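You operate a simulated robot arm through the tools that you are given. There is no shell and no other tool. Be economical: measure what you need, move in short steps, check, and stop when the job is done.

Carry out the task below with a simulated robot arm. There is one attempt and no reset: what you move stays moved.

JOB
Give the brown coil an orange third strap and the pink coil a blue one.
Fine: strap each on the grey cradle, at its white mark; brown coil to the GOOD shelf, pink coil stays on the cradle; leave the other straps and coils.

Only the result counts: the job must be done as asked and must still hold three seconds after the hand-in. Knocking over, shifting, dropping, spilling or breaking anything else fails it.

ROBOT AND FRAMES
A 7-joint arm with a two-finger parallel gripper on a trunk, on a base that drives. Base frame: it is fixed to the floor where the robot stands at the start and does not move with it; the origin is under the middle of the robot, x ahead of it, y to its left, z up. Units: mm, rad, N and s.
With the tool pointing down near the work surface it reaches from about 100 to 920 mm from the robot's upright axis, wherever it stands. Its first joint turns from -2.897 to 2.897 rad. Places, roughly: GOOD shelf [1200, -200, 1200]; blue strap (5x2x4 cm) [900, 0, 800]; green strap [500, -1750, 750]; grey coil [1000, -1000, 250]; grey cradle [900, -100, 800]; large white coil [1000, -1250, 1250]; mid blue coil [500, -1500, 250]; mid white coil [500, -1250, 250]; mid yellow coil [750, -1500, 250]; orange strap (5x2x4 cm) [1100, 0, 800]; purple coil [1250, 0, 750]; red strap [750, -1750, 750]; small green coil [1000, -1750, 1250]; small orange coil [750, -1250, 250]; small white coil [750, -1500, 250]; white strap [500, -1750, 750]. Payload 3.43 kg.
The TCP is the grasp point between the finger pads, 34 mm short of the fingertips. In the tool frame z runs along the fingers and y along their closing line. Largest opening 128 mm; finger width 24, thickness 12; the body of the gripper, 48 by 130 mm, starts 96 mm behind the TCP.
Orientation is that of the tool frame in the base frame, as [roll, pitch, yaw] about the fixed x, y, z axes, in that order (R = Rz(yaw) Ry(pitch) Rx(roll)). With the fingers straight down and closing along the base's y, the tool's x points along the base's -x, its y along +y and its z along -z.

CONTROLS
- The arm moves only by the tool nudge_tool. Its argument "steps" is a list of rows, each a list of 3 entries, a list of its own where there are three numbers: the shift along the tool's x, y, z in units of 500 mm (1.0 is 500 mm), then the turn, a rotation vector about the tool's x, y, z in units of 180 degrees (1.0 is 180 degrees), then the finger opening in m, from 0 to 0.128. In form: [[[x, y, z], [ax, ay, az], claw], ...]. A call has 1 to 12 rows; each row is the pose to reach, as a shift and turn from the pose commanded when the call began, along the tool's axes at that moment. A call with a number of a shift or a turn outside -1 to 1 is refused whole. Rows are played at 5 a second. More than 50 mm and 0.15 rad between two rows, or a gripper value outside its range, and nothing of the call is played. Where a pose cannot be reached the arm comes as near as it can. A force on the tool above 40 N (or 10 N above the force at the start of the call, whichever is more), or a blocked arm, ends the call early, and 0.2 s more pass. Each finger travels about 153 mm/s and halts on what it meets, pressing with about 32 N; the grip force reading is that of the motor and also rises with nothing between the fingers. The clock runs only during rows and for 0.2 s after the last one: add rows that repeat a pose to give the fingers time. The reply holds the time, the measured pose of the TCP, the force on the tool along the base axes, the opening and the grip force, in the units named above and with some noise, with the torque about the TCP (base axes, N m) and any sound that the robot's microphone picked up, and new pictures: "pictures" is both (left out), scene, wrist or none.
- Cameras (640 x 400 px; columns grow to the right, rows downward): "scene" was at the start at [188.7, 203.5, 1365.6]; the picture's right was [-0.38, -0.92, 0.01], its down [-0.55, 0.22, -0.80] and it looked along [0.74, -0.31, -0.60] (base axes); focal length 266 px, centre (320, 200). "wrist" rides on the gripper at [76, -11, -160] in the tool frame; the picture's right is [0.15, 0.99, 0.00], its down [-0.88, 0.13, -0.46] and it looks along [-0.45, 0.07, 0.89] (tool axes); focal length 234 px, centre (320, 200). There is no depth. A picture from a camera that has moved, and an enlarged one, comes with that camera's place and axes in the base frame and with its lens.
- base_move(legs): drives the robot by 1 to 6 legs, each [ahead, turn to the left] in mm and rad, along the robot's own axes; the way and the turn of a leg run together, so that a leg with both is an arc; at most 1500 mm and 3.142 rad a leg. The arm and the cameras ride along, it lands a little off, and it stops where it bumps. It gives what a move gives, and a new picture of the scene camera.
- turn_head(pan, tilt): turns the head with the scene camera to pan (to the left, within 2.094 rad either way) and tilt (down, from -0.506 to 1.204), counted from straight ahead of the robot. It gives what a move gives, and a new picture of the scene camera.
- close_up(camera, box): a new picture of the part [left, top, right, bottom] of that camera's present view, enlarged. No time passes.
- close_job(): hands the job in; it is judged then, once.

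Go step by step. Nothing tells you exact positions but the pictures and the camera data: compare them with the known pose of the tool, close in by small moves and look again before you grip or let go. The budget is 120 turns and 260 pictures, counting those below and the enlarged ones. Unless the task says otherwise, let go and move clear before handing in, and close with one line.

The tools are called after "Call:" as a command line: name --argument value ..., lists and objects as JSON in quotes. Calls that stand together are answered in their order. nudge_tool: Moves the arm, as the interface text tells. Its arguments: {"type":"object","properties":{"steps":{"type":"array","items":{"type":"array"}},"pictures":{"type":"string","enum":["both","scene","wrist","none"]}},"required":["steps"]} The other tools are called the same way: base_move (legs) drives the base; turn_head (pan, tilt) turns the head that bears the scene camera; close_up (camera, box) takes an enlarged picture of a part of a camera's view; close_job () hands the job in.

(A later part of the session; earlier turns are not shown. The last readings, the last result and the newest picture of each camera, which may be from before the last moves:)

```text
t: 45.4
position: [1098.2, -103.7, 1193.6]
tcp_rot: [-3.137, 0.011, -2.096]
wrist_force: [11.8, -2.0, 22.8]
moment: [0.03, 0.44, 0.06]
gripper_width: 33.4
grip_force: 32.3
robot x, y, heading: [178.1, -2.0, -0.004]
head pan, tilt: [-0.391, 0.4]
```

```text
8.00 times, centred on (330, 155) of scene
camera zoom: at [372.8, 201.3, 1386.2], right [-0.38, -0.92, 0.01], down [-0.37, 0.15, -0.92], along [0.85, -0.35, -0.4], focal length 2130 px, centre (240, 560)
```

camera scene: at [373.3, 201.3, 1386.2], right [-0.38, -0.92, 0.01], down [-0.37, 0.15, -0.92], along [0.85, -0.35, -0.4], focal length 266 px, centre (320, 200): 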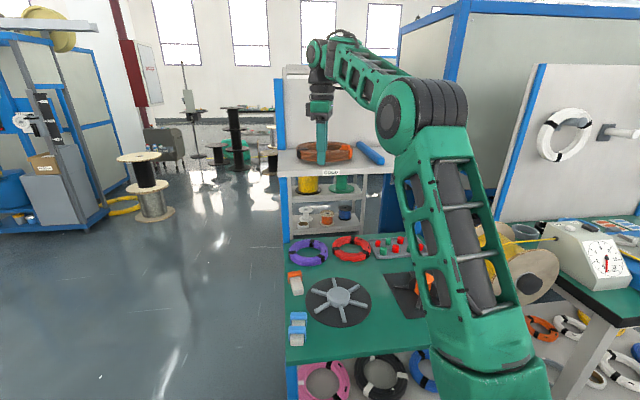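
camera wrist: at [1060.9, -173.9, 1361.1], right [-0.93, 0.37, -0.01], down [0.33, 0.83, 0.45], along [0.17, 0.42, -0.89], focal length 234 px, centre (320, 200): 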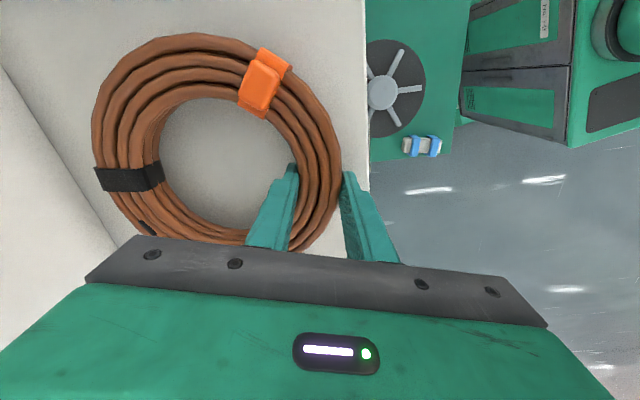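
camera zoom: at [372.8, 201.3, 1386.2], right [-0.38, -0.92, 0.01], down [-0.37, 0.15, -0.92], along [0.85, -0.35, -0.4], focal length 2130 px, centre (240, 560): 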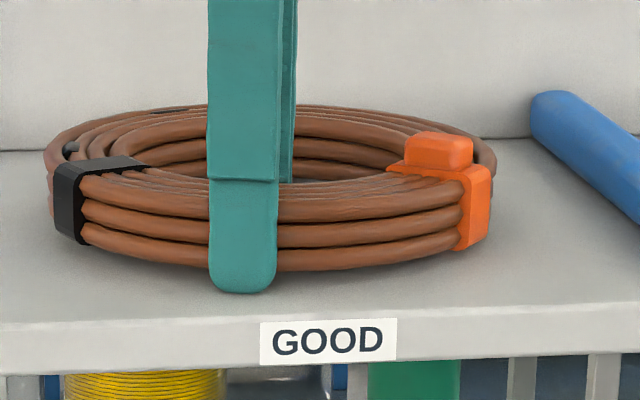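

The fingertips rest on the shelf. I open and rise straight up.

Call:
nudge_tool --steps '[[[0, 0, -0.003], [0, 0, 0], 0.015], [[0, 0, -0.003], [0, 0, 0], 0.036], [[0, 0, -0.003], [0, 0, 0], 0.048], [[0, 0, -0.003], [0, 0, 0], 0.052], [[0, 0, -0.04], [0, 0, 0], 0.052], [[0, 0, -0.12], [0, 0, 0], 0.052], [[0, 0.0, -0.16], [0, 0, 0], 0.052]]'

Call:
close_up --camera "scene" --box '[280, 115, 390, 185]'

```text
t: 47.0
position: [1100.4, -104.7, 1254.3]
tcp_rot: [-3.141, 0.009, -2.094]
wrist_force: [-0.5, -0.2, 0.8]
moment: [0.0, -0.02, 0.0]
gripper_width: 52.2
grip_force: 0.0
out of reach, approached as far as the arm can: row 7
robot x, y, heading: [182.1, 2.1, -0.002]
head pan, tilt: [-0.391, 0.4]
camera scene: at [373.1, 201.2, 1386.2], right [-0.38, -0.92, 0.01], down [-0.37, 0.15, -0.92], along [0.85, -0.35, -0.4], focal length 266 px, centre (320, 200)
camera wrist: at [1071.7, -178.1, 1411.9], right [-0.93, 0.37, 0.0], down [0.33, 0.82, 0.46], along [0.17, 0.43, -0.89], focal length 234 px, centre (320, 200)
```

scene: 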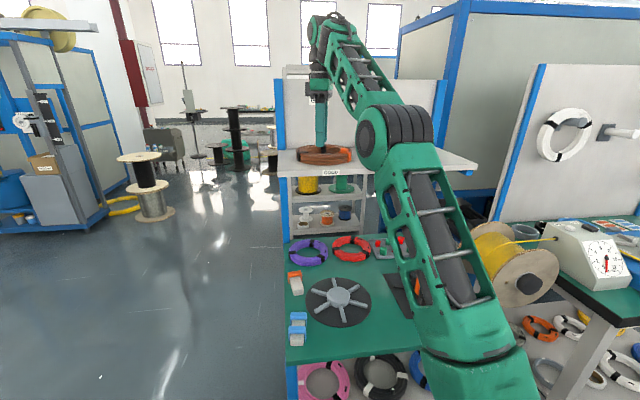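
wrist: 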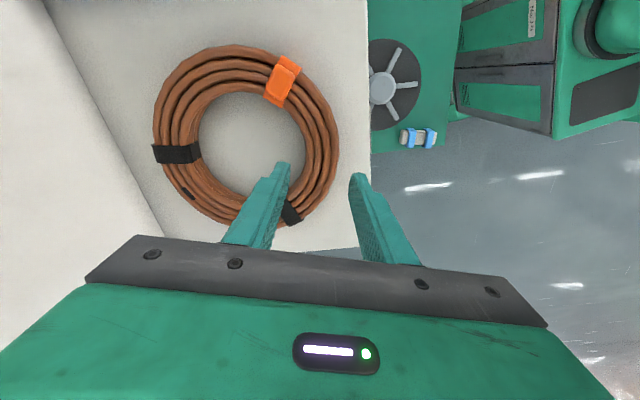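

```text
5.71 times, centred on (335, 150) of scene
camera zoom: at [373.1, 201.2, 1386.2], right [-0.38, -0.92, 0.01], down [-0.37, 0.15, -0.92], along [0.85, -0.35, -0.4], focal length 1521 px, centre (234, 486)
```

zoom: 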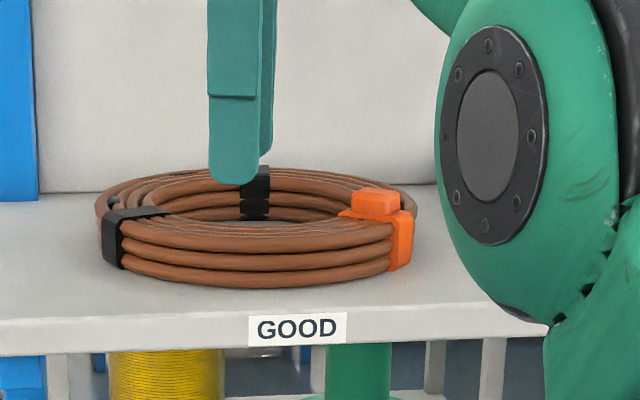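

Brown is on GOOD, stable. Next the pink coil: I retract the arm to the front of the bench, and plan to reach under the tabletop with the tool tilted ≈35°.

Call:
nudge_tool --steps '[[[0.032, 0.074, 0], [0, 0, 0.025], 0.052], [[0.064, 0.148, 0], [0, 0, 0.05], 0.052], [[0.096, 0.222, 0], [0, 0, 0.075], 0.052], [[0.128, 0.296, 0], [0, 0, 0.1], 0.052], [[0.16, 0.37, 0.05], [0, 0, 0.125], 0.052], [[0.192, 0.444, 0.1], [0, 0, 0.15], 0.052], [[0.224, 0.518, 0.15], [0, 0, 0.175], 0.052], [[0.256, 0.592, 0.2], [0, 0, 0.2], 0.052], [[0.288, 0.666, 0.25], [0, 0, 0.225], 0.052], [[0.32, 0.738, 0.3], [0, 0, 0.25], 0.052]]' --pictures "none"

Call:
turn_head --pan -0.35 --tilt 0.85

```text
t: 49.2
position: [700.0, -58.1, 1098.1]
tcp_rot: [3.136, 0.007, -2.882]
wrist_force: [0.1, -0.1, -1.0]
moment: [0.01, 0.05, -0.01]
gripper_width: 51.7
grip_force: 0.0
robot x, y, heading: [181.4, 2.6, -0.003]
head pan, tilt: [-0.391, 0.4]
```

```text
t: 50.1
position: [699.6, -57.8, 1098.7]
tcp_rot: [3.136, 0.006, -2.877]
wrist_force: [0.4, -0.1, -1.3]
moment: [0.0, -0.01, 0.01]
gripper_width: 51.8
grip_force: 0.1
robot x, y, heading: [183.1, -3.5, -0.001]
head pan, tilt: [-0.351, 0.85]
camera scene: at [360.2, 209.7, 1347.3], right [-0.34, -0.94, 0.0], down [-0.71, 0.26, -0.65], along [0.61, -0.23, -0.76], focal length 266 px, centre (320, 200)
```

scene: 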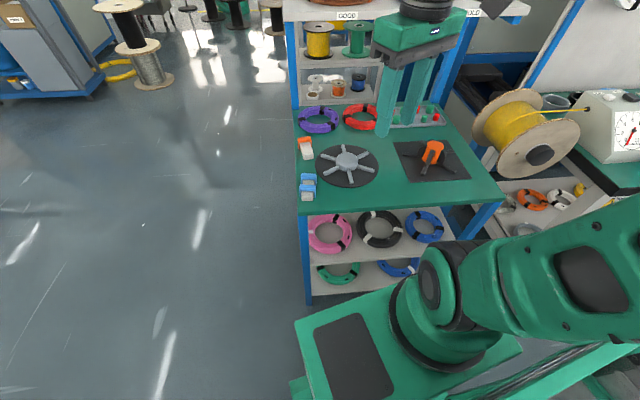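

I lower in front of the bench edge and tilt the tool forward to see the lower shelf with the wrist camera.

Call:
nudge_tool --steps '[[[0.01, 0, 0.085], [0, -0.025, 0], 0.052], [[0.02, 0, 0.17], [0, -0.05, 0], 0.052], [[0.03, 0, 0.255], [0, -0.075, 0], 0.052], [[0.04, 0, 0.34], [0, -0.1, 0], 0.052], [[0.05, 0, 0.425], [0, -0.125, 0], 0.052], [[0.06, 0, 0.51], [0, -0.15, 0], 0.052], [[0.06, 0, 0.595], [0, -0.175, 0], 0.052], [[0.06, 0, 0.66], [0, -0.194, 0], 0.052], [[0.06, 0, 0.66], [0, -0.194, 0], 0.052]]'

```text
t: 52.3
position: [813.4, -273.9, 815.3]
tcp_rot: [-3.141, 0.64, 3.131]
wrist_force: [0.6, -0.9, -1.6]
moment: [0.01, -0.01, 0.06]
gripper_width: 51.9
grip_force: 0.0
out of reach, approached as far as the arm can: row 3, 4, 5, 6, 7, 8, 9
robot x, y, heading: [179.9, 0.5, 0.001]
head pan, tilt: [-0.351, 0.85]
stopped in row 9: the arm was blocked; the commanded pose is now the measured one
camera scene: at [361.3, 208.8, 1347.2], right [-0.35, -0.94, 0.0], down [-0.71, 0.26, -0.65], along [0.61, -0.23, -0.76], focal length 266 px, centre (320, 200)
camera wrist: at [656.3, -283.6, 898.3], right [-0.11, 0.99, -0.09], down [0.44, 0.13, 0.89], along [0.89, 0.06, -0.44], focal length 234 px, centre (320, 200)
```

scene: 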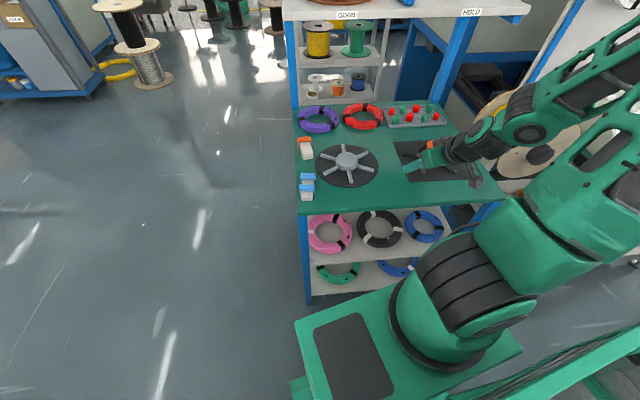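
wrist: 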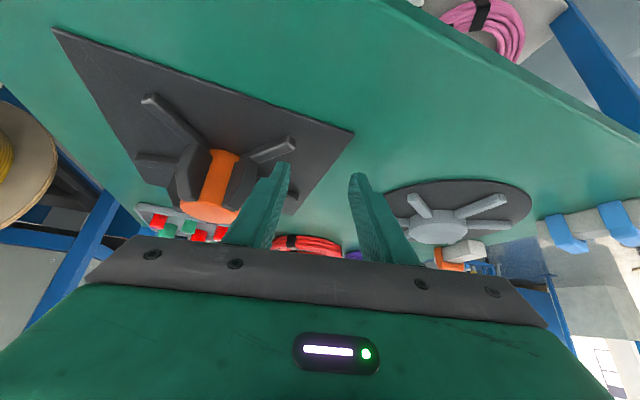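

That pose was too close to the arm's shoulder and it ended over the bench by the orange hub (nothing seems touched). I back out along the tool axis and upward first.

Call:
nudge_tool --steps '[[[0, 0, -0.06], [0, 0, 0], 0.052], [[0, 0, -0.14], [0, 0, 0], 0.052], [[0, 0, -0.22], [0, 0, 0], 0.052], [[-0.06, 0, -0.29], [0, 0, 0], 0.052], [[-0.12, 0, -0.36], [0, 0, 0], 0.052]]'

Call:
close_up --camera "scene" --box '[285, 90, 515, 210]'

```text
t: 53.5
position: [752.3, -269.5, 998.0]
tcp_rot: [3.138, 0.639, 3.134]
wrist_force: [-0.7, 0.7, 0.3]
moment: [0.05, 0.0, 0.0]
gripper_width: 52.2
grip_force: 0.0
out of reach, approached as far as the arm can: row 1, 2, 3
robot x, y, heading: [180.1, 1.0, -0.003]
head pan, tilt: [-0.351, 0.85]
camera scene: at [360.1, 209.6, 1347.3], right [-0.34, -0.94, 0.0], down [-0.71, 0.26, -0.65], along [0.61, -0.23, -0.76], focal length 266 px, centre (320, 200)
camera wrist: at [595.2, -282.2, 1080.4], right [-0.11, 0.99, -0.08], down [0.43, 0.13, 0.89], along [0.89, 0.06, -0.44], focal length 234 px, centre (320, 200)
```

scene: 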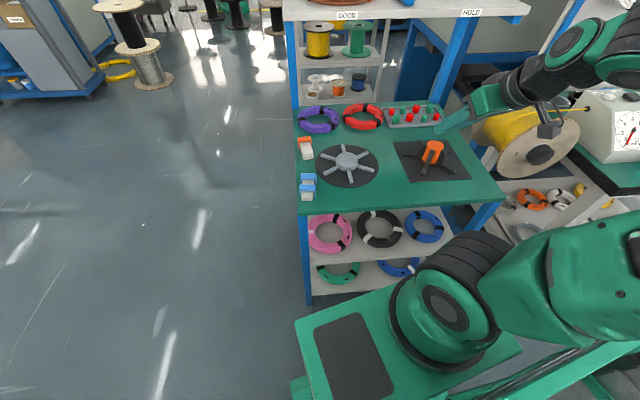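
wrist: 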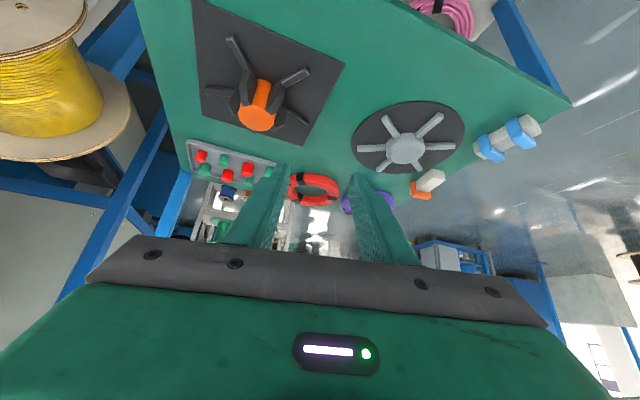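

```text
2.78 times, centred on (400, 150) of scene
camera zoom: at [360.1, 209.6, 1347.3], right [-0.34, -0.94, 0.0], down [-0.71, 0.26, -0.65], along [0.61, -0.23, -0.76], focal length 741 px, centre (97, 339)
```

zoom: 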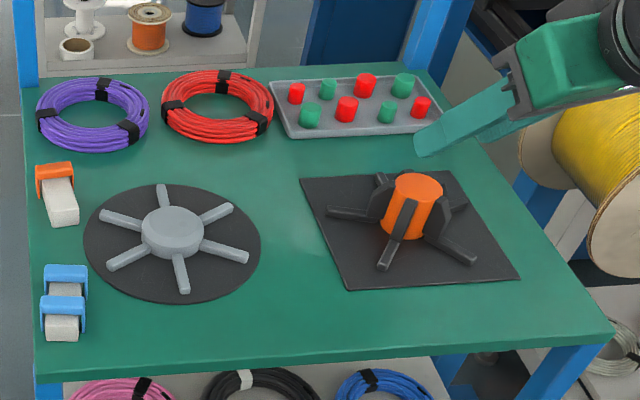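

All bench items are still in place. I return the arm upright to centre, then back the base off 250 mm to have room for the tilted reach.

Call:
nudge_tool --steps '[[[-0.008, 0.06, -0.025], [0, 0.03, 0], 0.052], [[-0.015, 0.12, -0.05], [0, 0.06, 0], 0.052], [[-0.022, 0.18, -0.075], [0, 0.09, 0], 0.052], [[-0.03, 0.24, -0.1], [0, 0.12, 0], 0.052], [[-0.036, 0.3, -0.12], [0, 0.15, 0], 0.052], [[-0.042, 0.36, -0.14], [0, 0.18, 0], 0.052], [[-0.048, 0.42, -0.164], [0, 0.203, 0], 0.052], [[-0.048, 0.42, -0.164], [0, 0.203, 0], 0.052]]' --pictures "none"

Call:
base_move --legs '[[-250, 0]]'

```text
t: 55.3
position: [724.1, -59.3, 1078.3]
tcp_rot: [3.141, 0.0, 3.136]
wrist_force: [-0.5, 0.3, 0.2]
moment: [0.0, -0.01, -0.02]
gripper_width: 52.2
grip_force: 0.0
robot x, y, heading: [180.0, 4.8, -0.007]
head pan, tilt: [-0.351, 0.85]
```

```text
t: 57.1
position: [474.6, -58.3, 1077.4]
tcp_rot: [3.139, 0.002, 3.137]
wrist_force: [0.7, -0.5, -0.4]
moment: [0.01, 0.01, 0.01]
gripper_width: 52.0
grip_force: 0.0
robot x, y, heading: [-73.7, 1.7, 0.002]
head pan, tilt: [-0.351, 0.85]
camera scene: at [109.1, 210.0, 1347.2], right [-0.34, -0.94, 0.0], down [-0.71, 0.26, -0.65], along [0.61, -0.23, -0.76], focal length 266 px, centre (320, 200)
```

scene: 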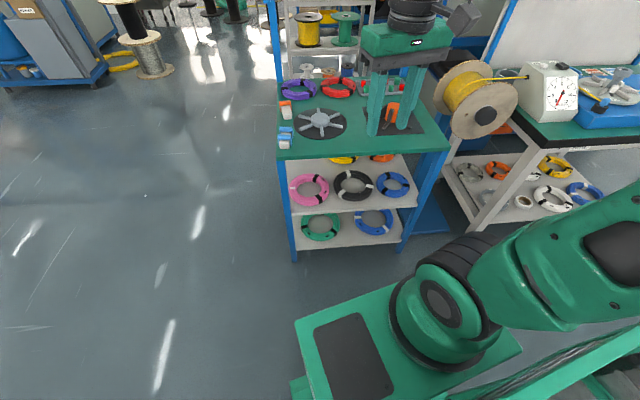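

Pink centre ≈(892, -33, 468). I come down in front of the bench with the correct yaw, then tilt.

Call:
nudge_tool --steps '[[[-0.05, 0, 0.07], [0, 0, -0.014], 0.052], [[-0.1, 0, 0.14], [0, 0, -0.028], 0.052], [[-0.15, 0, 0.21], [0, 0, -0.042], 0.052], [[-0.2, 0, 0.28], [0, 0, -0.056], 0.052], [[-0.25, 0, 0.35], [0, 0, -0.07], 0.052], [[-0.3, 0, 0.42], [0, 0, -0.085], 0.052], [[-0.3, 0, 0.42], [0, 0, -0.085], 0.052]]' --pictures "none"

Call:
nudge_tool --steps '[[[0, 0, 0.02], [0, -0.04, 0], 0.052], [[0, 0, 0.05], [0, -0.08, 0], 0.052], [[0, 0, 0.1], [0, -0.12, 0], 0.052], [[0, 0, 0.15], [0, -0.16, 0], 0.052], [[0, 0, 0.2], [0, -0.195, 0], 0.052], [[0, 0, 0.2], [0, -0.195, 0], 0.052]]'

```text
t: 58.7
position: [613.7, -58.3, 875.9]
tcp_rot: [-3.139, 0.016, -2.879]
wrist_force: [-0.9, 0.4, -0.4]
moment: [0.01, 0.01, 0.03]
gripper_width: 52.0
grip_force: 0.1
robot x, y, heading: [-71.9, 0.2, -0.002]
head pan, tilt: [-0.351, 0.85]
```

```text
t: 60.1
position: [643.6, -63.4, 776.6]
tcp_rot: [3.141, 0.627, -2.878]
wrist_force: [-0.4, -0.8, -0.1]
moment: [0.03, -0.03, 0.06]
gripper_width: 52.0
grip_force: 0.1
out of reach, approached as far as the arm can: row 5, 6
robot x, y, heading: [-70.7, 2.0, -0.005]
head pan, tilt: [-0.351, 0.85]
camera scene: at [109.0, 209.7, 1347.3], right [-0.34, -0.94, 0.0], down [-0.71, 0.26, -0.65], along [0.61, -0.23, -0.76], focal length 266 px, centre (320, 200)
camera wrist: at [495.4, -114.6, 862.1], right [-0.37, 0.92, -0.09], down [0.4, 0.24, 0.89], along [0.84, 0.29, -0.46], focal length 234 px, centre (320, 200)
```

scene: 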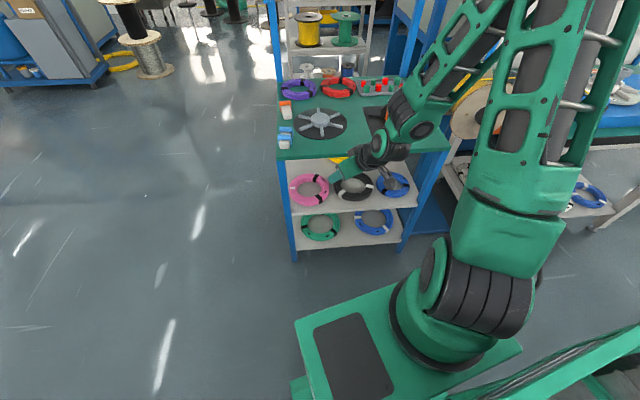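
wrist: 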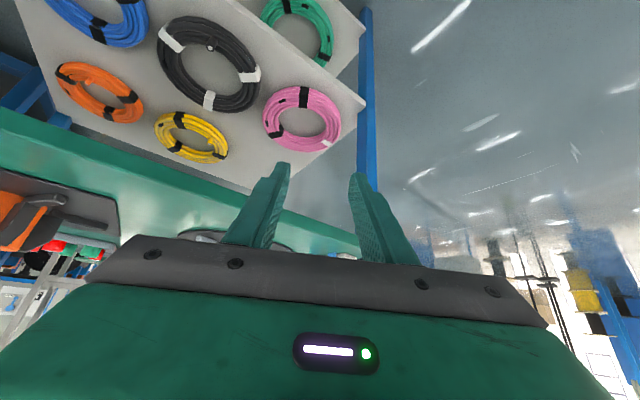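

The wrist camera sees the pink coil between my fingers' line. I go on forward and down along the tool axis, still in front of the table edge.

Call:
nudge_tool --steps '[[[0.014, -0.001, 0.086], [0, 0, 0], 0.052], [[0.028, -0.002, 0.172], [0, 0, 0], 0.052], [[0.043, -0.004, 0.26], [0, 0, 0], 0.052], [[0.057, -0.005, 0.345], [0, 0, 0], 0.052], [[0.057, -0.005, 0.345], [0, 0, 0], 0.052]]'

Call:
close_up --camera "wrist" --box '[200, 60, 440, 210]'

```text
t: 61.3
position: [719.8, -45.2, 621.2]
tcp_rot: [-3.14, 0.628, -2.876]
wrist_force: [0.4, -0.3, -0.2]
moment: [-0.02, -0.01, -0.01]
gripper_width: 52.1
grip_force: 0.1
robot x, y, heading: [-71.6, 3.1, -0.001]
head pan, tilt: [-0.351, 0.85]
camera scene: at [109.3, 210.0, 1347.2], right [-0.34, -0.94, 0.0], down [-0.71, 0.26, -0.65], along [0.61, -0.23, -0.76], focal length 266 px, centre (320, 200)
camera wrist: at [572.9, -96.7, 706.5], right [-0.37, 0.92, -0.09], down [0.4, 0.24, 0.89], along [0.84, 0.29, -0.46], focal length 234 px, centre (320, 200)
```

scene: 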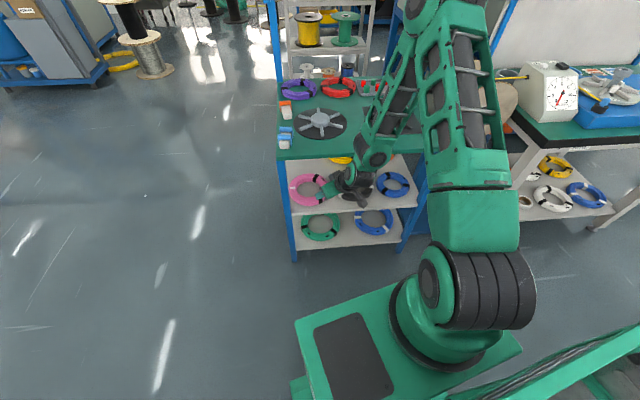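
wrist: 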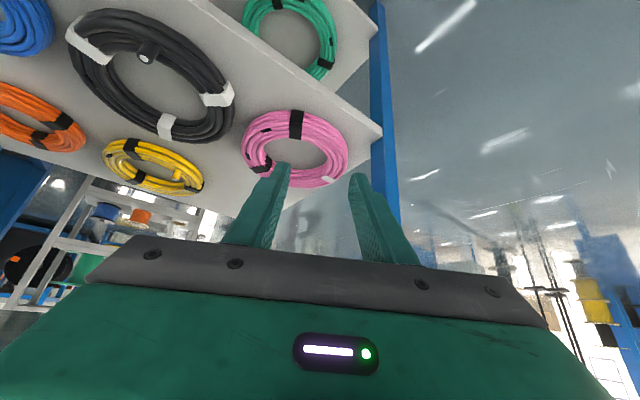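

```text
2.67 times, centred on (320, 135) of wrist
camera zoom: at [572.9, -96.7, 706.5], right [-0.37, 0.92, -0.09], down [0.4, 0.24, 0.89], along [0.84, 0.29, -0.46], focal length 624 px, centre (320, 373)
```

zoom: 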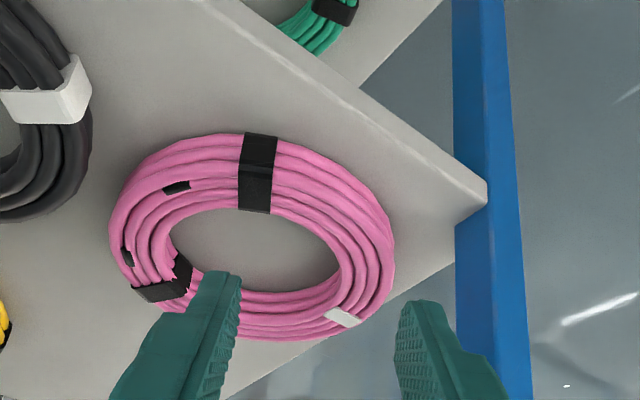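

Pink centre is ≈(892, -40), straps at ≈193° and 312°, white mark at ≈72°. I'll grip at ≈105°; first move to 120 mm short of it along the tool axis.

Call:
nudge_tool --steps '[[[-0.027, 0.023, 0.055], [0, 0, 0], 0.056], [[-0.053, 0.047, 0.11], [0, 0, 0], 0.056], [[-0.08, 0.07, 0.166], [0, 0, 0], 0.056], [[-0.08, 0.07, 0.166], [0, 0, 0], 0.056]]'

Call:
close_up --camera "wrist" --box '[200, 60, 440, 210]'

Call:
close_up --camera "scene" --box '[270, 130, 370, 220]'

```text
t: 62.3
position: [790.2, 11.4, 578.2]
tcp_rot: [-3.14, 0.626, -2.878]
wrist_force: [0.2, -0.4, 0.9]
moment: [0.01, 0.01, 0.01]
gripper_width: 55.8
grip_force: 0.1
robot x, y, heading: [-67.0, 0.1, 0.001]
head pan, tilt: [-0.351, 0.85]
camera scene: at [109.3, 210.0, 1347.2], right [-0.34, -0.94, 0.0], down [-0.71, 0.26, -0.65], along [0.61, -0.23, -0.76], focal length 266 px, centre (320, 200)
camera wrist: at [642.3, -41.0, 663.0], right [-0.37, 0.92, -0.09], down [0.4, 0.24, 0.89], along [0.84, 0.29, -0.46], focal length 234 px, centre (320, 200)
```

scene: 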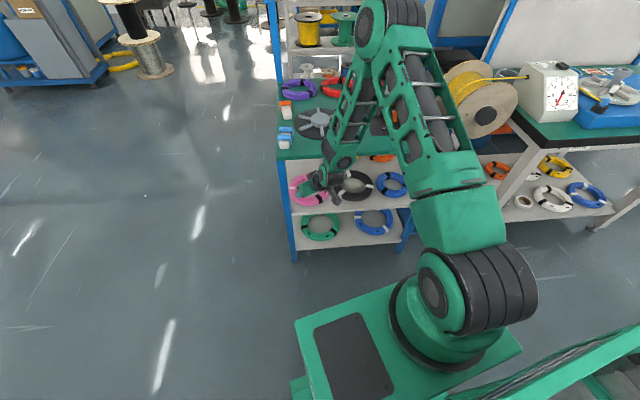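
wrist: 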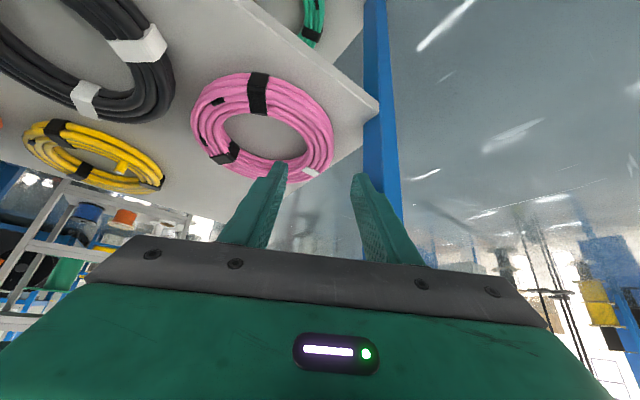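

```text
2.67 times, centred on (320, 135) of wrist
camera zoom: at [642.3, -41.0, 663.0], right [-0.37, 0.92, -0.09], down [0.4, 0.24, 0.89], along [0.84, 0.29, -0.46], focal length 624 px, centre (320, 373)
```

zoom: 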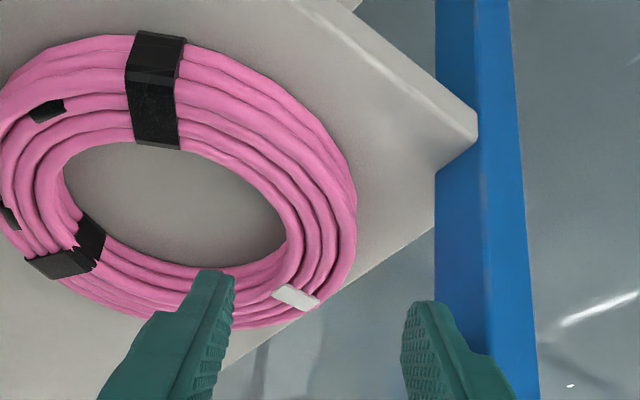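

```text
4.44 times, centred on (320, 175) of scene
camera zoom: at [109.3, 210.0, 1347.2], right [-0.34, -0.94, 0.0], down [-0.71, 0.26, -0.65], along [0.61, -0.23, -0.76], focal length 1183 px, centre (320, 311)
```

zoom: 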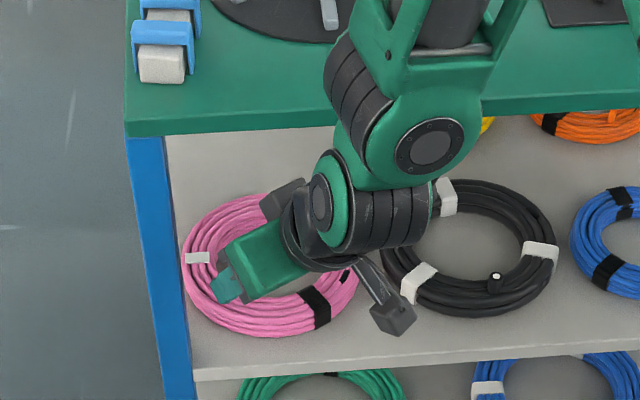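

The planned grip point projects onto the tube where wanted. I advance 75 mm along the tool axis and check.

Call:
nudge_tool --steps '[[[0.001, -0.001, 0.05], [0, 0, 0], 0.056], [[0.002, -0.002, 0.1], [0, 0, 0], 0.056], [[0.002, -0.002, 0.15], [0, 0, 0], 0.056], [[0.002, -0.002, 0.15], [0, 0, 0], 0.056]]'

Call:
close_up --camera "wrist" --box '[200, 80, 440, 230]'

Call:
close_up --camera "scene" --box '[270, 130, 370, 220]'

```text
t: 63.3
position: [831.2, 20.0, 514.7]
tcp_rot: [-3.14, 0.627, -2.878]
wrist_force: [-0.2, 0.0, -0.3]
moment: [0.0, 0.0, 0.01]
gripper_width: 56.1
grip_force: 0.0
robot x, y, heading: [-69.6, 8.7, -0.001]
head pan, tilt: [-0.351, 0.85]
camera scene: at [109.3, 210.0, 1347.2], right [-0.34, -0.94, 0.0], down [-0.71, 0.26, -0.65], along [0.61, -0.23, -0.76], focal length 266 px, centre (320, 200)
camera wrist: at [683.4, -31.3, 600.4], right [-0.37, 0.92, -0.09], down [0.4, 0.24, 0.89], along [0.84, 0.29, -0.46], focal length 234 px, centre (320, 200)
```

scene: 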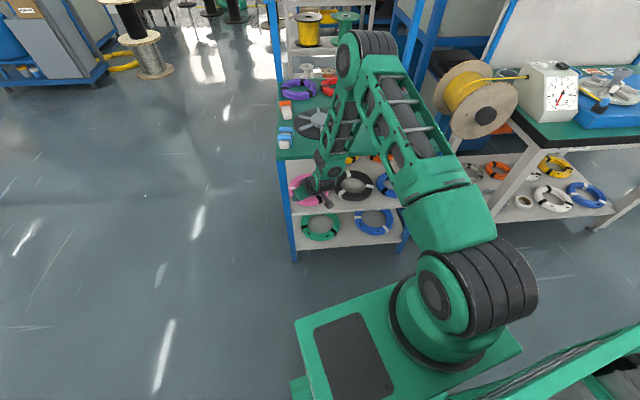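
wrist: 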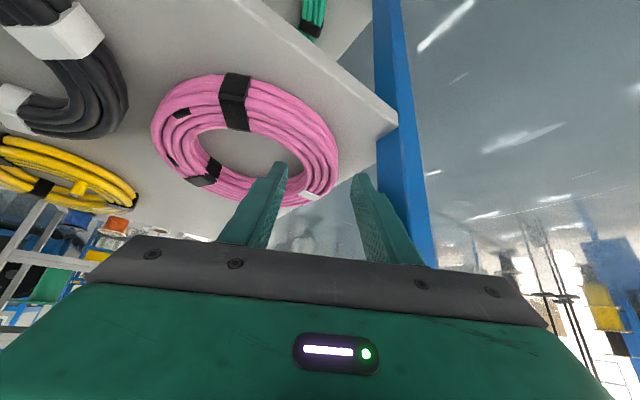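

```text
2.67 times, centred on (320, 155) of wrist
camera zoom: at [683.4, -31.3, 600.4], right [-0.37, 0.92, -0.09], down [0.4, 0.24, 0.89], along [0.84, 0.29, -0.46], focal length 624 px, centre (320, 320)
```

zoom: 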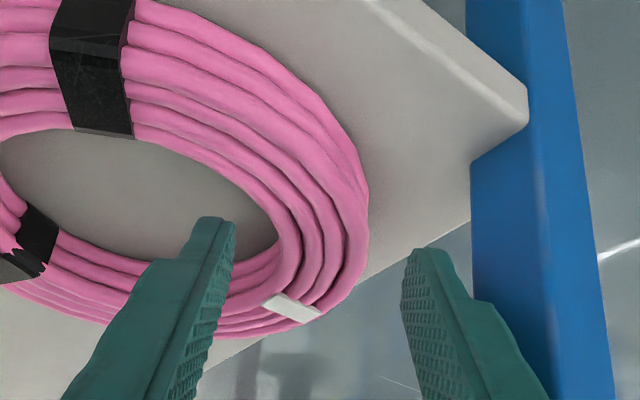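

```text
4.44 times, centred on (320, 175) of scene
camera zoom: at [109.3, 210.0, 1347.2], right [-0.34, -0.94, 0.0], down [-0.71, 0.26, -0.65], along [0.61, -0.23, -0.76], focal length 1183 px, centre (320, 311)
```

zoom: 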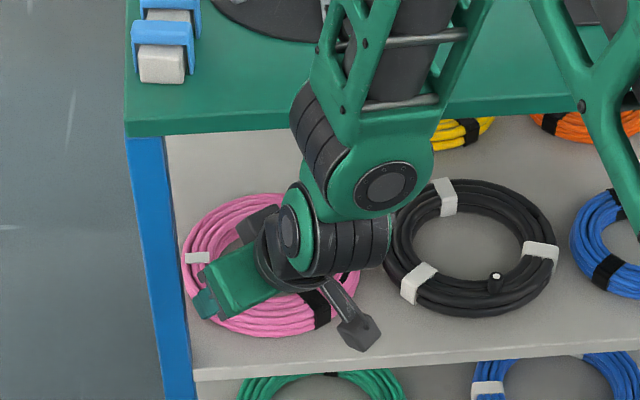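

The gripper body would get too close to the corner post on this line. I turn the approach 17° (grip at ≈122°), staying above the coil.

Call:
nudge_tool --steps '[[[0, 0, -0.05], [0, 0, 0], 0.05], [[0.015, -0.014, -0.05], [-0.018, 0, -0.025], 0.05], [[0.029, -0.0285, -0.05], [-0.037, 0, -0.051], 0.05], [[0.029, -0.0285, -0.04], [-0.0554, 0, -0.0765], 0.05], [[0.029, -0.0285, -0.026], [-0.0554, 0, -0.0765], 0.05], [[0.029, -0.0285, -0.026], [-0.0554, 0, -0.0765], 0.05]]'

Call:
close_up --camera "wrist" --box '[200, 80, 440, 230]'

Call:
close_up --camera "scene" --box '[270, 130, 370, 220]'

```text
t: 64.7
position: [814.8, 0.9, 518.8]
tcp_rot: [-3.139, 0.626, -2.581]
wrist_force: [-0.3, -0.4, 0.7]
moment: [0.0, 0.01, -0.01]
gripper_width: 50.2
grip_force: 0.0
robot x, y, heading: [-71.2, 4.1, -0.002]
head pan, tilt: [-0.351, 0.85]
camera scene: at [109.3, 210.0, 1347.2], right [-0.34, -0.94, 0.0], down [-0.71, 0.26, -0.65], along [0.61, -0.23, -0.76], focal length 266 px, centre (320, 200)
camera wrist: at [688.3, -91.7, 603.6], right [-0.62, 0.78, -0.09], down [0.31, 0.35, 0.89], along [0.72, 0.53, -0.46], focal length 234 px, centre (320, 200)
```

scene: 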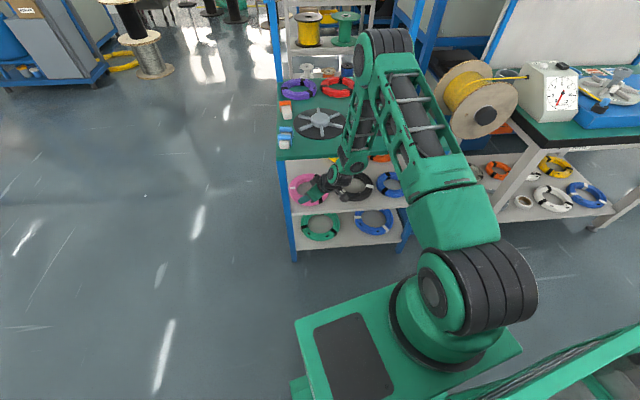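
wrist: 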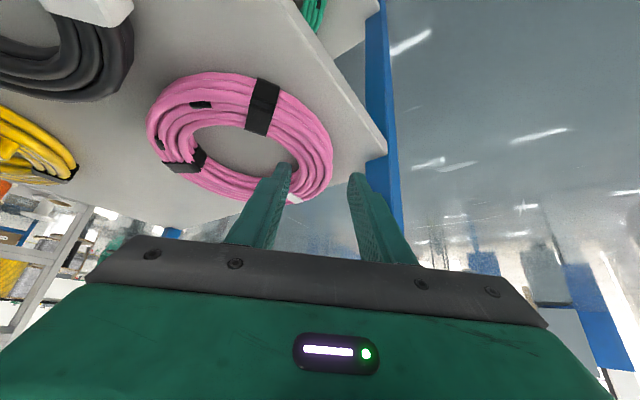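

```text
2.67 times, centred on (320, 155) of wrist
camera zoom: at [688.3, -91.7, 603.6], right [-0.62, 0.78, -0.09], down [0.31, 0.35, 0.89], along [0.72, 0.53, -0.46], focal length 624 px, centre (320, 320)
```

zoom: 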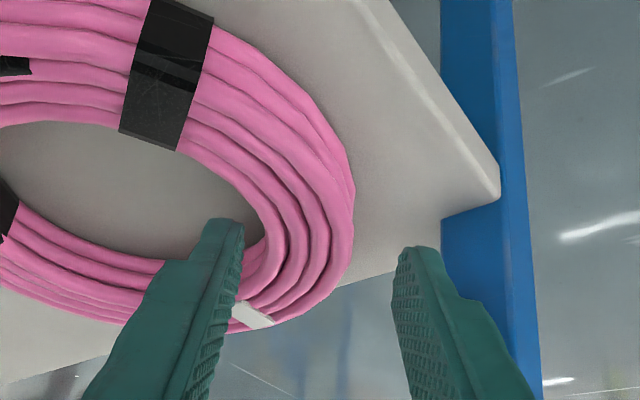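

```text
4.44 times, centred on (320, 175) of scene
camera zoom: at [109.3, 210.0, 1347.2], right [-0.34, -0.94, 0.0], down [-0.71, 0.26, -0.65], along [0.61, -0.23, -0.76], focal length 1183 px, centre (320, 311)
```

zoom: 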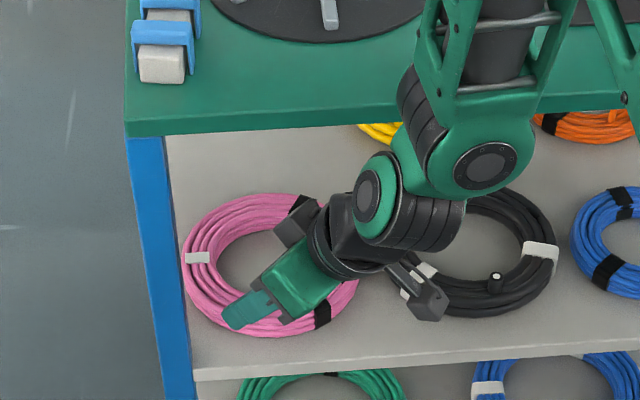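

Well lined up and clear of the post. I advance the remaining ≈45 mm.

Call:
nudge_tool --steps '[[[0, -0.004, 0.03], [0, 0, 0], 0.05], [[0, -0.004, 0.06], [0, 0, 0], 0.05], [[0, -0.004, 0.08], [0, 0, 0], 0.05], [[0, -0.004, 0.08], [0, 0, 0], 0.05]]' --pictures "none"

Call:
close_up --camera "wrist" --box '[200, 80, 440, 230]'

Call:
close_up --camera "scene" --box '[270, 130, 370, 220]'

```text
t: 65.3
position: [827.6, 8.8, 511.7]
tcp_rot: [-3.126, 0.647, -2.574]
wrist_force: [0.9, 0.1, -0.5]
moment: [0.04, -0.04, 0.02]
gripper_width: 49.9
grip_force: 0.2
robot x, y, heading: [-71.7, 3.0, -0.004]
head pan, tilt: [-0.351, 0.85]
stopped in row 3: the force on the tool passed its limit at 58 N (the readings are from after the stop); the commanded pose is now the measured one
```

```text
2.67 times, centred on (320, 155) of wrist
camera zoom: at [698.9, -84.3, 593.7], right [-0.62, 0.78, -0.1], down [0.29, 0.35, 0.89], along [0.73, 0.53, -0.44], focal length 624 px, centre (320, 320)
```

zoom: 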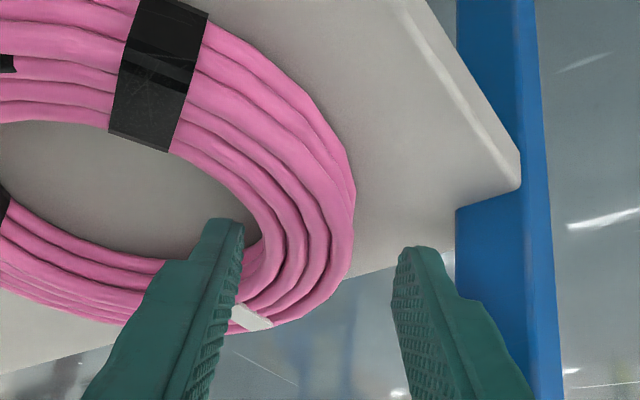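

```text
4.44 times, centred on (320, 175) of scene
camera zoom: at [109.9, 210.0, 1347.1], right [-0.34, -0.94, 0.0], down [-0.71, 0.26, -0.65], along [0.61, -0.23, -0.76], focal length 1183 px, centre (320, 311)
```

zoom: 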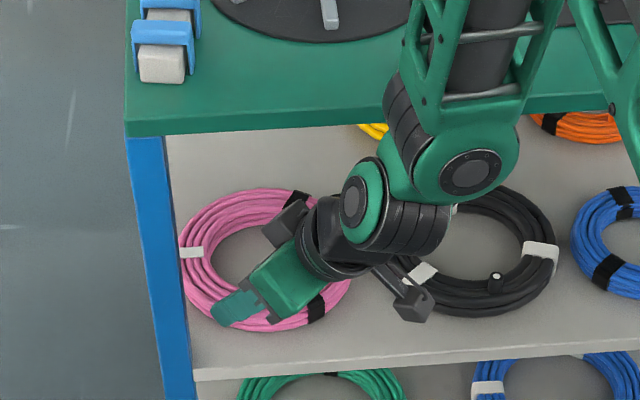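

The inner finger touched the tube and pushed the coil ≈10 mm back; nothing else moved. By projecting the tips forward I see I need ≈8 mm more inward. I correct and check before advancing fully.

Call:
nudge_tool --steps '[[[0, 0, -0.02], [-0.005, 0.0067, 0], 0.05], [[0, -0.017, -0.02], [-0.005, 0.0067, 0], 0.05], [[0, -0.017, 0.01], [-0.005, 0.0067, 0], 0.05], [[0, -0.017, 0.02], [-0.005, 0.0067, 0], 0.05], [[0, -0.017, 0.02], [-0.005, 0.0067, 0], 0.05]]' --pictures "none"

Call:
close_up --camera "wrist" --box '[200, 80, 440, 230]'

```text
t: 66.5
position: [835.9, 3.9, 503.9]
tcp_rot: [-3.139, 0.627, -2.576]
wrist_force: [-0.3, 0.5, 0.4]
moment: [0.01, 0.05, 0.04]
gripper_width: 50.2
grip_force: 0.0
robot x, y, heading: [-75.2, 2.2, -0.001]
head pan, tilt: [-0.351, 0.85]
```

```text
2.67 times, centred on (320, 155) of wrist
camera zoom: at [710.3, -90.2, 590.0], right [-0.63, 0.77, -0.09], down [0.31, 0.35, 0.89], along [0.71, 0.53, -0.46], focal length 624 px, centre (320, 320)
```

zoom: 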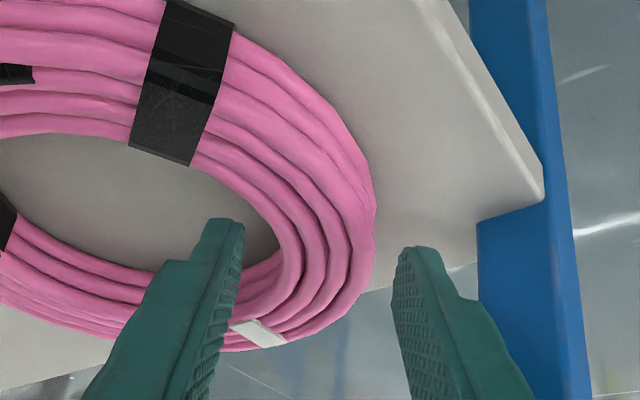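

Now the tube lies between the tips. I trim 2.5 mm and advance 23 mm in small rows, then close.

Call:
nudge_tool --steps '[[[0, 0.005, 0.01], [0, 0, 0], 0.05], [[0, 0.005, 0.02], [0, 0, 0], 0.05], [[0, 0.005, 0.03], [0, 0, 0], 0.05], [[0, 0.005, 0.04], [0, 0, 0], 0.05], [[0, 0.005, 0.04], [0, 0, 0], 0.05]]' --pictures "none"

Call:
close_up --camera "wrist" --box '[200, 80, 440, 230]'

```text
t: 67.8
position: [838.9, 12.8, 491.2]
tcp_rot: [-3.141, 0.624, -2.574]
wrist_force: [-0.4, -1.4, 0.4]
moment: [-0.01, -0.05, -0.01]
gripper_width: 50.7
grip_force: 0.3
robot x, y, heading: [-72.4, 2.3, -0.001]
head pan, tilt: [-0.351, 0.85]
```

```text
2.67 times, centred on (320, 155) of wrist
camera zoom: at [713.9, -81.7, 577.0], right [-0.63, 0.77, -0.09], down [0.31, 0.35, 0.89], along [0.71, 0.53, -0.46], focal length 624 px, centre (320, 320)
```

zoom: 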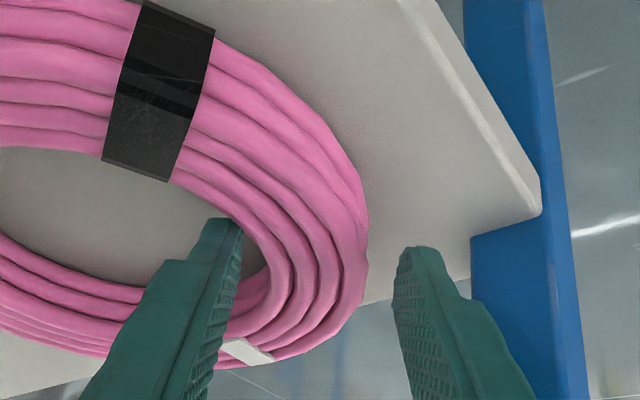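

The fingers are a bit too far toward the front side of the ring, where the tube curves away. I retract slightly, shift 9 mm forward and 4.5 mm inward, and look.

Call:
nudge_tool --steps '[[[0, 0, -0.03], [0, 0, 0], 0.05], [[-0.01, -0.005, -0.03], [0, 0, 0], 0.05], [[-0.02, -0.009, -0.03], [0, 0, 0], 0.05], [[-0.02, -0.009, -0.03], [0, 0, 0], 0.05]]' --pictures "none"

Call:
close_up --camera "wrist" --box '[200, 80, 440, 230]'

Call:
close_up --camera "scene" --box '[270, 130, 370, 220]'

```text
t: 68.8
position: [830.0, 13.5, 492.8]
tcp_rot: [3.117, 0.602, -2.587]
wrist_force: [0.6, 0.1, 0.2]
moment: [0.0, -0.01, -0.02]
gripper_width: 50.1
grip_force: 0.1
robot x, y, heading: [-74.0, 3.1, -0.004]
head pan, tilt: [-0.351, 0.85]
```

```text
2.67 times, centred on (320, 155) of wrist
camera zoom: at [707.3, -80.5, 581.6], right [-0.64, 0.77, -0.06], down [0.33, 0.35, 0.88], along [0.69, 0.54, -0.48], focal length 624 px, centre (320, 320)
```

zoom: 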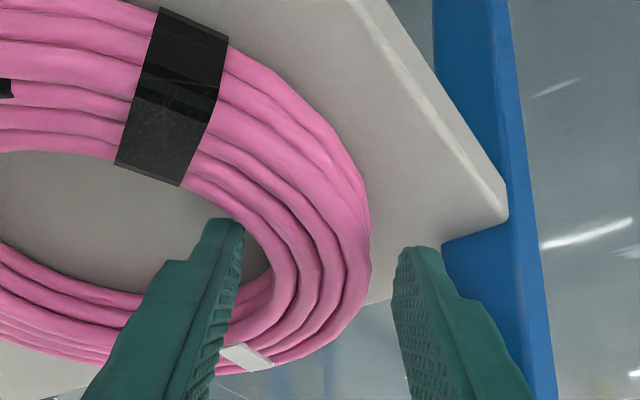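

```text
4.44 times, centred on (320, 175) of scene
camera zoom: at [107.8, 211.5, 1347.2], right [-0.34, -0.94, 0.01], down [-0.71, 0.26, -0.65], along [0.61, -0.23, -0.76], focal length 1183 px, centre (320, 311)
```

zoom: 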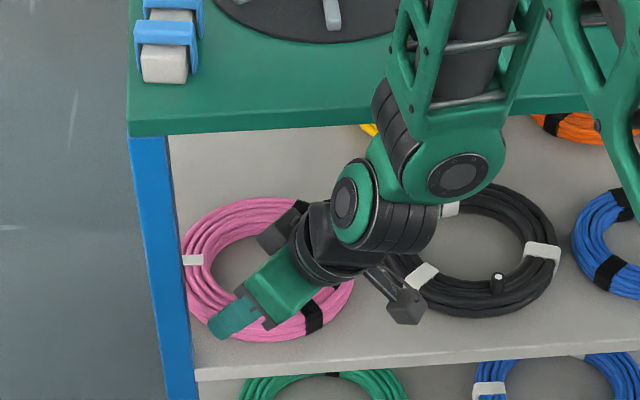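

The arm deviates from its command without tool force: the forearm/wrist is pressing at the table's front edge. I back off toward myself gently and lift free.

Call:
nudge_tool --steps '[[[0.0375, 0.026, -0.017], [0, 0, 0], 0.05], [[0.045, 0.03, -0.043], [0, 0, 0], 0.05], [[0.0535, 0.036, -0.073], [0, 0, 0], 0.05], [[0.0535, 0.036, -0.073], [0, 0, 0], 0.05]]'

Call:
close_up --camera "scene" --box '[270, 110, 400, 220]'

```text
t: 69.8
position: [802.3, -1.0, 520.2]
tcp_rot: [-3.14, 0.626, -2.574]
wrist_force: [-1.3, 0.2, 1.7]
moment: [0.02, -0.01, 0.01]
gripper_width: 50.0
grip_force: 0.0
robot x, y, heading: [-72.3, 7.2, 0.004]
head pan, tilt: [-0.351, 0.85]
camera scene: at [109.3, 210.2, 1347.2], right [-0.34, -0.94, 0.0], down [-0.71, 0.26, -0.65], along [0.61, -0.23, -0.76], focal length 266 px, centre (320, 200)
camera wrist: at [675.8, -94.0, 604.8], right [-0.63, 0.77, -0.09], down [0.31, 0.35, 0.89], along [0.71, 0.53, -0.46], focal length 234 px, centre (320, 200)
```

scene: 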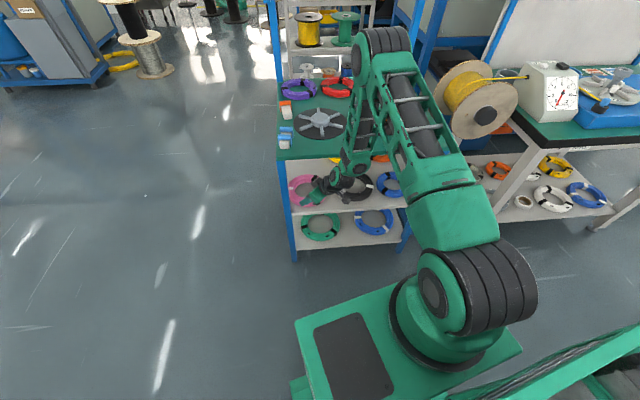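
wrist: 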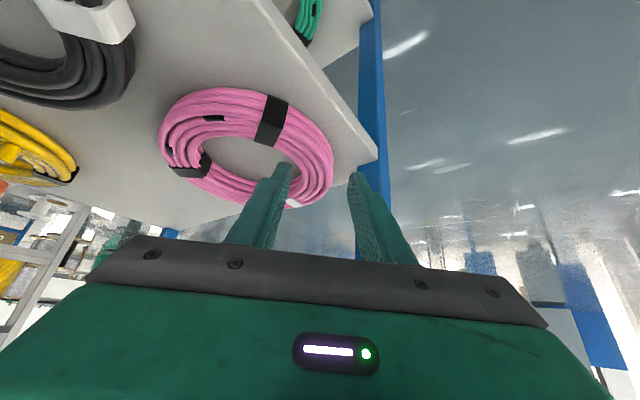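

```text
3.64 times, centred on (335, 165) of scene
camera zoom: at [109.3, 210.2, 1347.2], right [-0.34, -0.94, 0.0], down [-0.71, 0.26, -0.65], along [0.61, -0.23, -0.76], focal length 968 px, centre (266, 327)
```

zoom: 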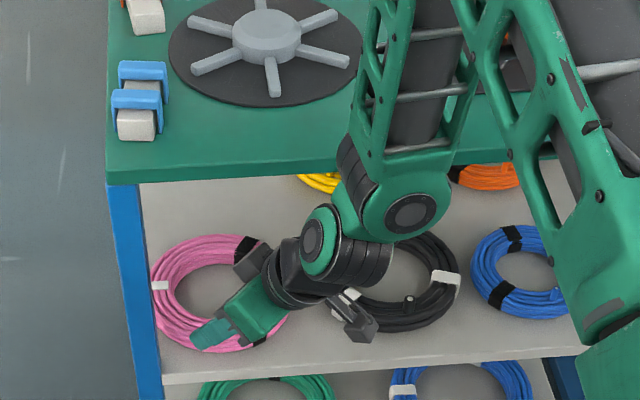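

Freed; bench and coils look unmoved. The forearm needs more room, so I back the base 70 mm and will re-approach from there.

Call:
base_move --legs '[[-70, 0]]'

Call:
nudge_tool --steps '[[[-0.02, 0, 0.06], [0, -0.01, 0], 0.06], [[-0.04, 0, 0.12], [0, -0.02, 0], 0.06], [[-0.04, 0, 0.12], [0, -0.02, 0], 0.06]]'

Call:
close_up --camera "wrist" --box '[200, 80, 440, 230]'

```text
t: 70.8
position: [728.0, 0.6, 519.4]
tcp_rot: [3.141, 0.626, -2.575]
wrist_force: [0.3, -0.5, 0.9]
moment: [0.0, 0.0, -0.03]
gripper_width: 49.8
grip_force: 0.1
robot x, y, heading: [-145.1, 1.4, -0.001]
head pan, tilt: [-0.351, 0.85]
camera scene: at [36.1, 210.2, 1347.2], right [-0.35, -0.94, 0.0], down [-0.71, 0.26, -0.65], along [0.61, -0.23, -0.76], focal length 266 px, centre (320, 200)
```

scene: 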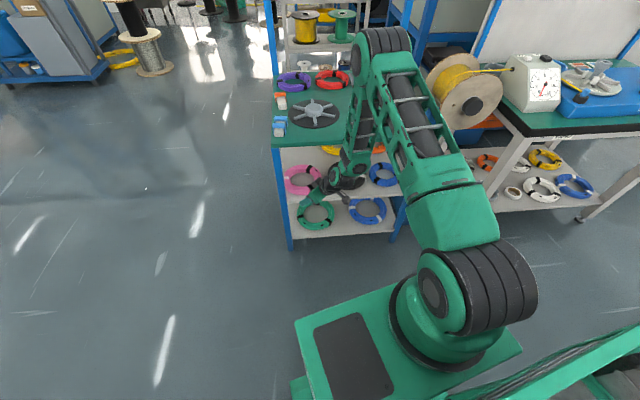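

```text
t: 71.6
position: [764.2, 28.5, 493.3]
tcp_rot: [-3.134, 0.7, -2.569]
wrist_force: [0.3, -0.7, 0.0]
moment: [0.01, -0.03, 0.01]
gripper_width: 60.0
grip_force: 0.1
robot x, y, heading: [-144.8, 1.2, -0.004]
head pan, tilt: [-0.351, 0.85]
camera scene: at [36.1, 210.2, 1347.2], right [-0.35, -0.94, 0.0], down [-0.71, 0.26, -0.65], along [0.61, -0.23, -0.76], focal length 266 px, centre (320, 200)
camera wrist: at [633.8, -69.2, 567.0], right [-0.62, 0.77, -0.1], down [0.25, 0.32, 0.91], along [0.74, 0.55, -0.39], focal length 234 px, centre (320, 200)
```

scene: 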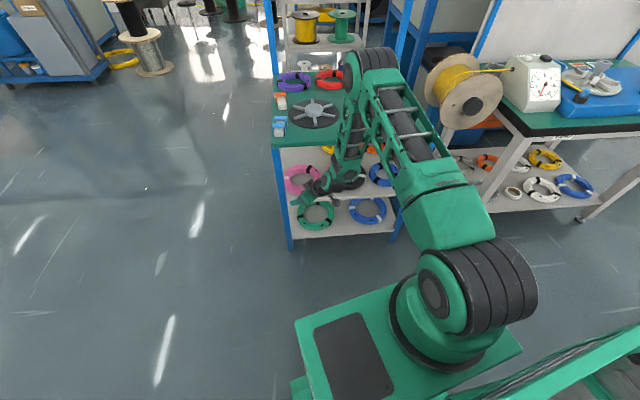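
wrist: 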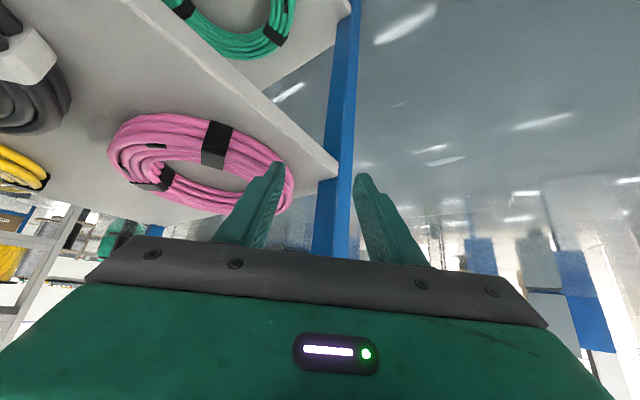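

```text
2.67 times, centred on (320, 155) of wrist
camera zoom: at [633.8, -69.2, 567.0], right [-0.62, 0.77, -0.1], down [0.25, 0.32, 0.91], along [0.74, 0.55, -0.39], focal length 624 px, centre (320, 320)
```

zoom: 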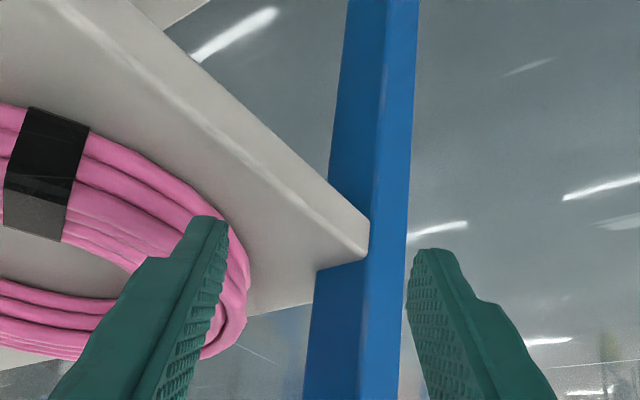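

That swung the tips toward the post, so I retreat first. New plan: hook the ring from inside, draw it forward so its front overhangs the shelf, and grip it there almost vertically.

Call:
nudge_tool --steps '[[[0, 0, -0.08], [0, 0, 0], 0.06], [[0.005, -0.03, -0.16], [0, 0, 0], 0.06], [[0.01, -0.055, -0.23], [0, 0, 0], 0.04], [[0.017, -0.079, -0.294], [0, 0, 0], 0.02], [[0.017, -0.079, -0.294], [0, 0, 0], 0.0]]' --pictures "none"

```text
t: 72.8
position: [700.6, -60.3, 601.5]
tcp_rot: [-3.132, 0.702, -2.57]
wrist_force: [-0.7, -0.3, 0.1]
moment: [0.0, 0.02, 0.01]
gripper_width: 0.0
grip_force: 32.0
robot x, y, heading: [-148.6, 1.0, -0.001]
head pan, tilt: [-0.351, 0.85]
```

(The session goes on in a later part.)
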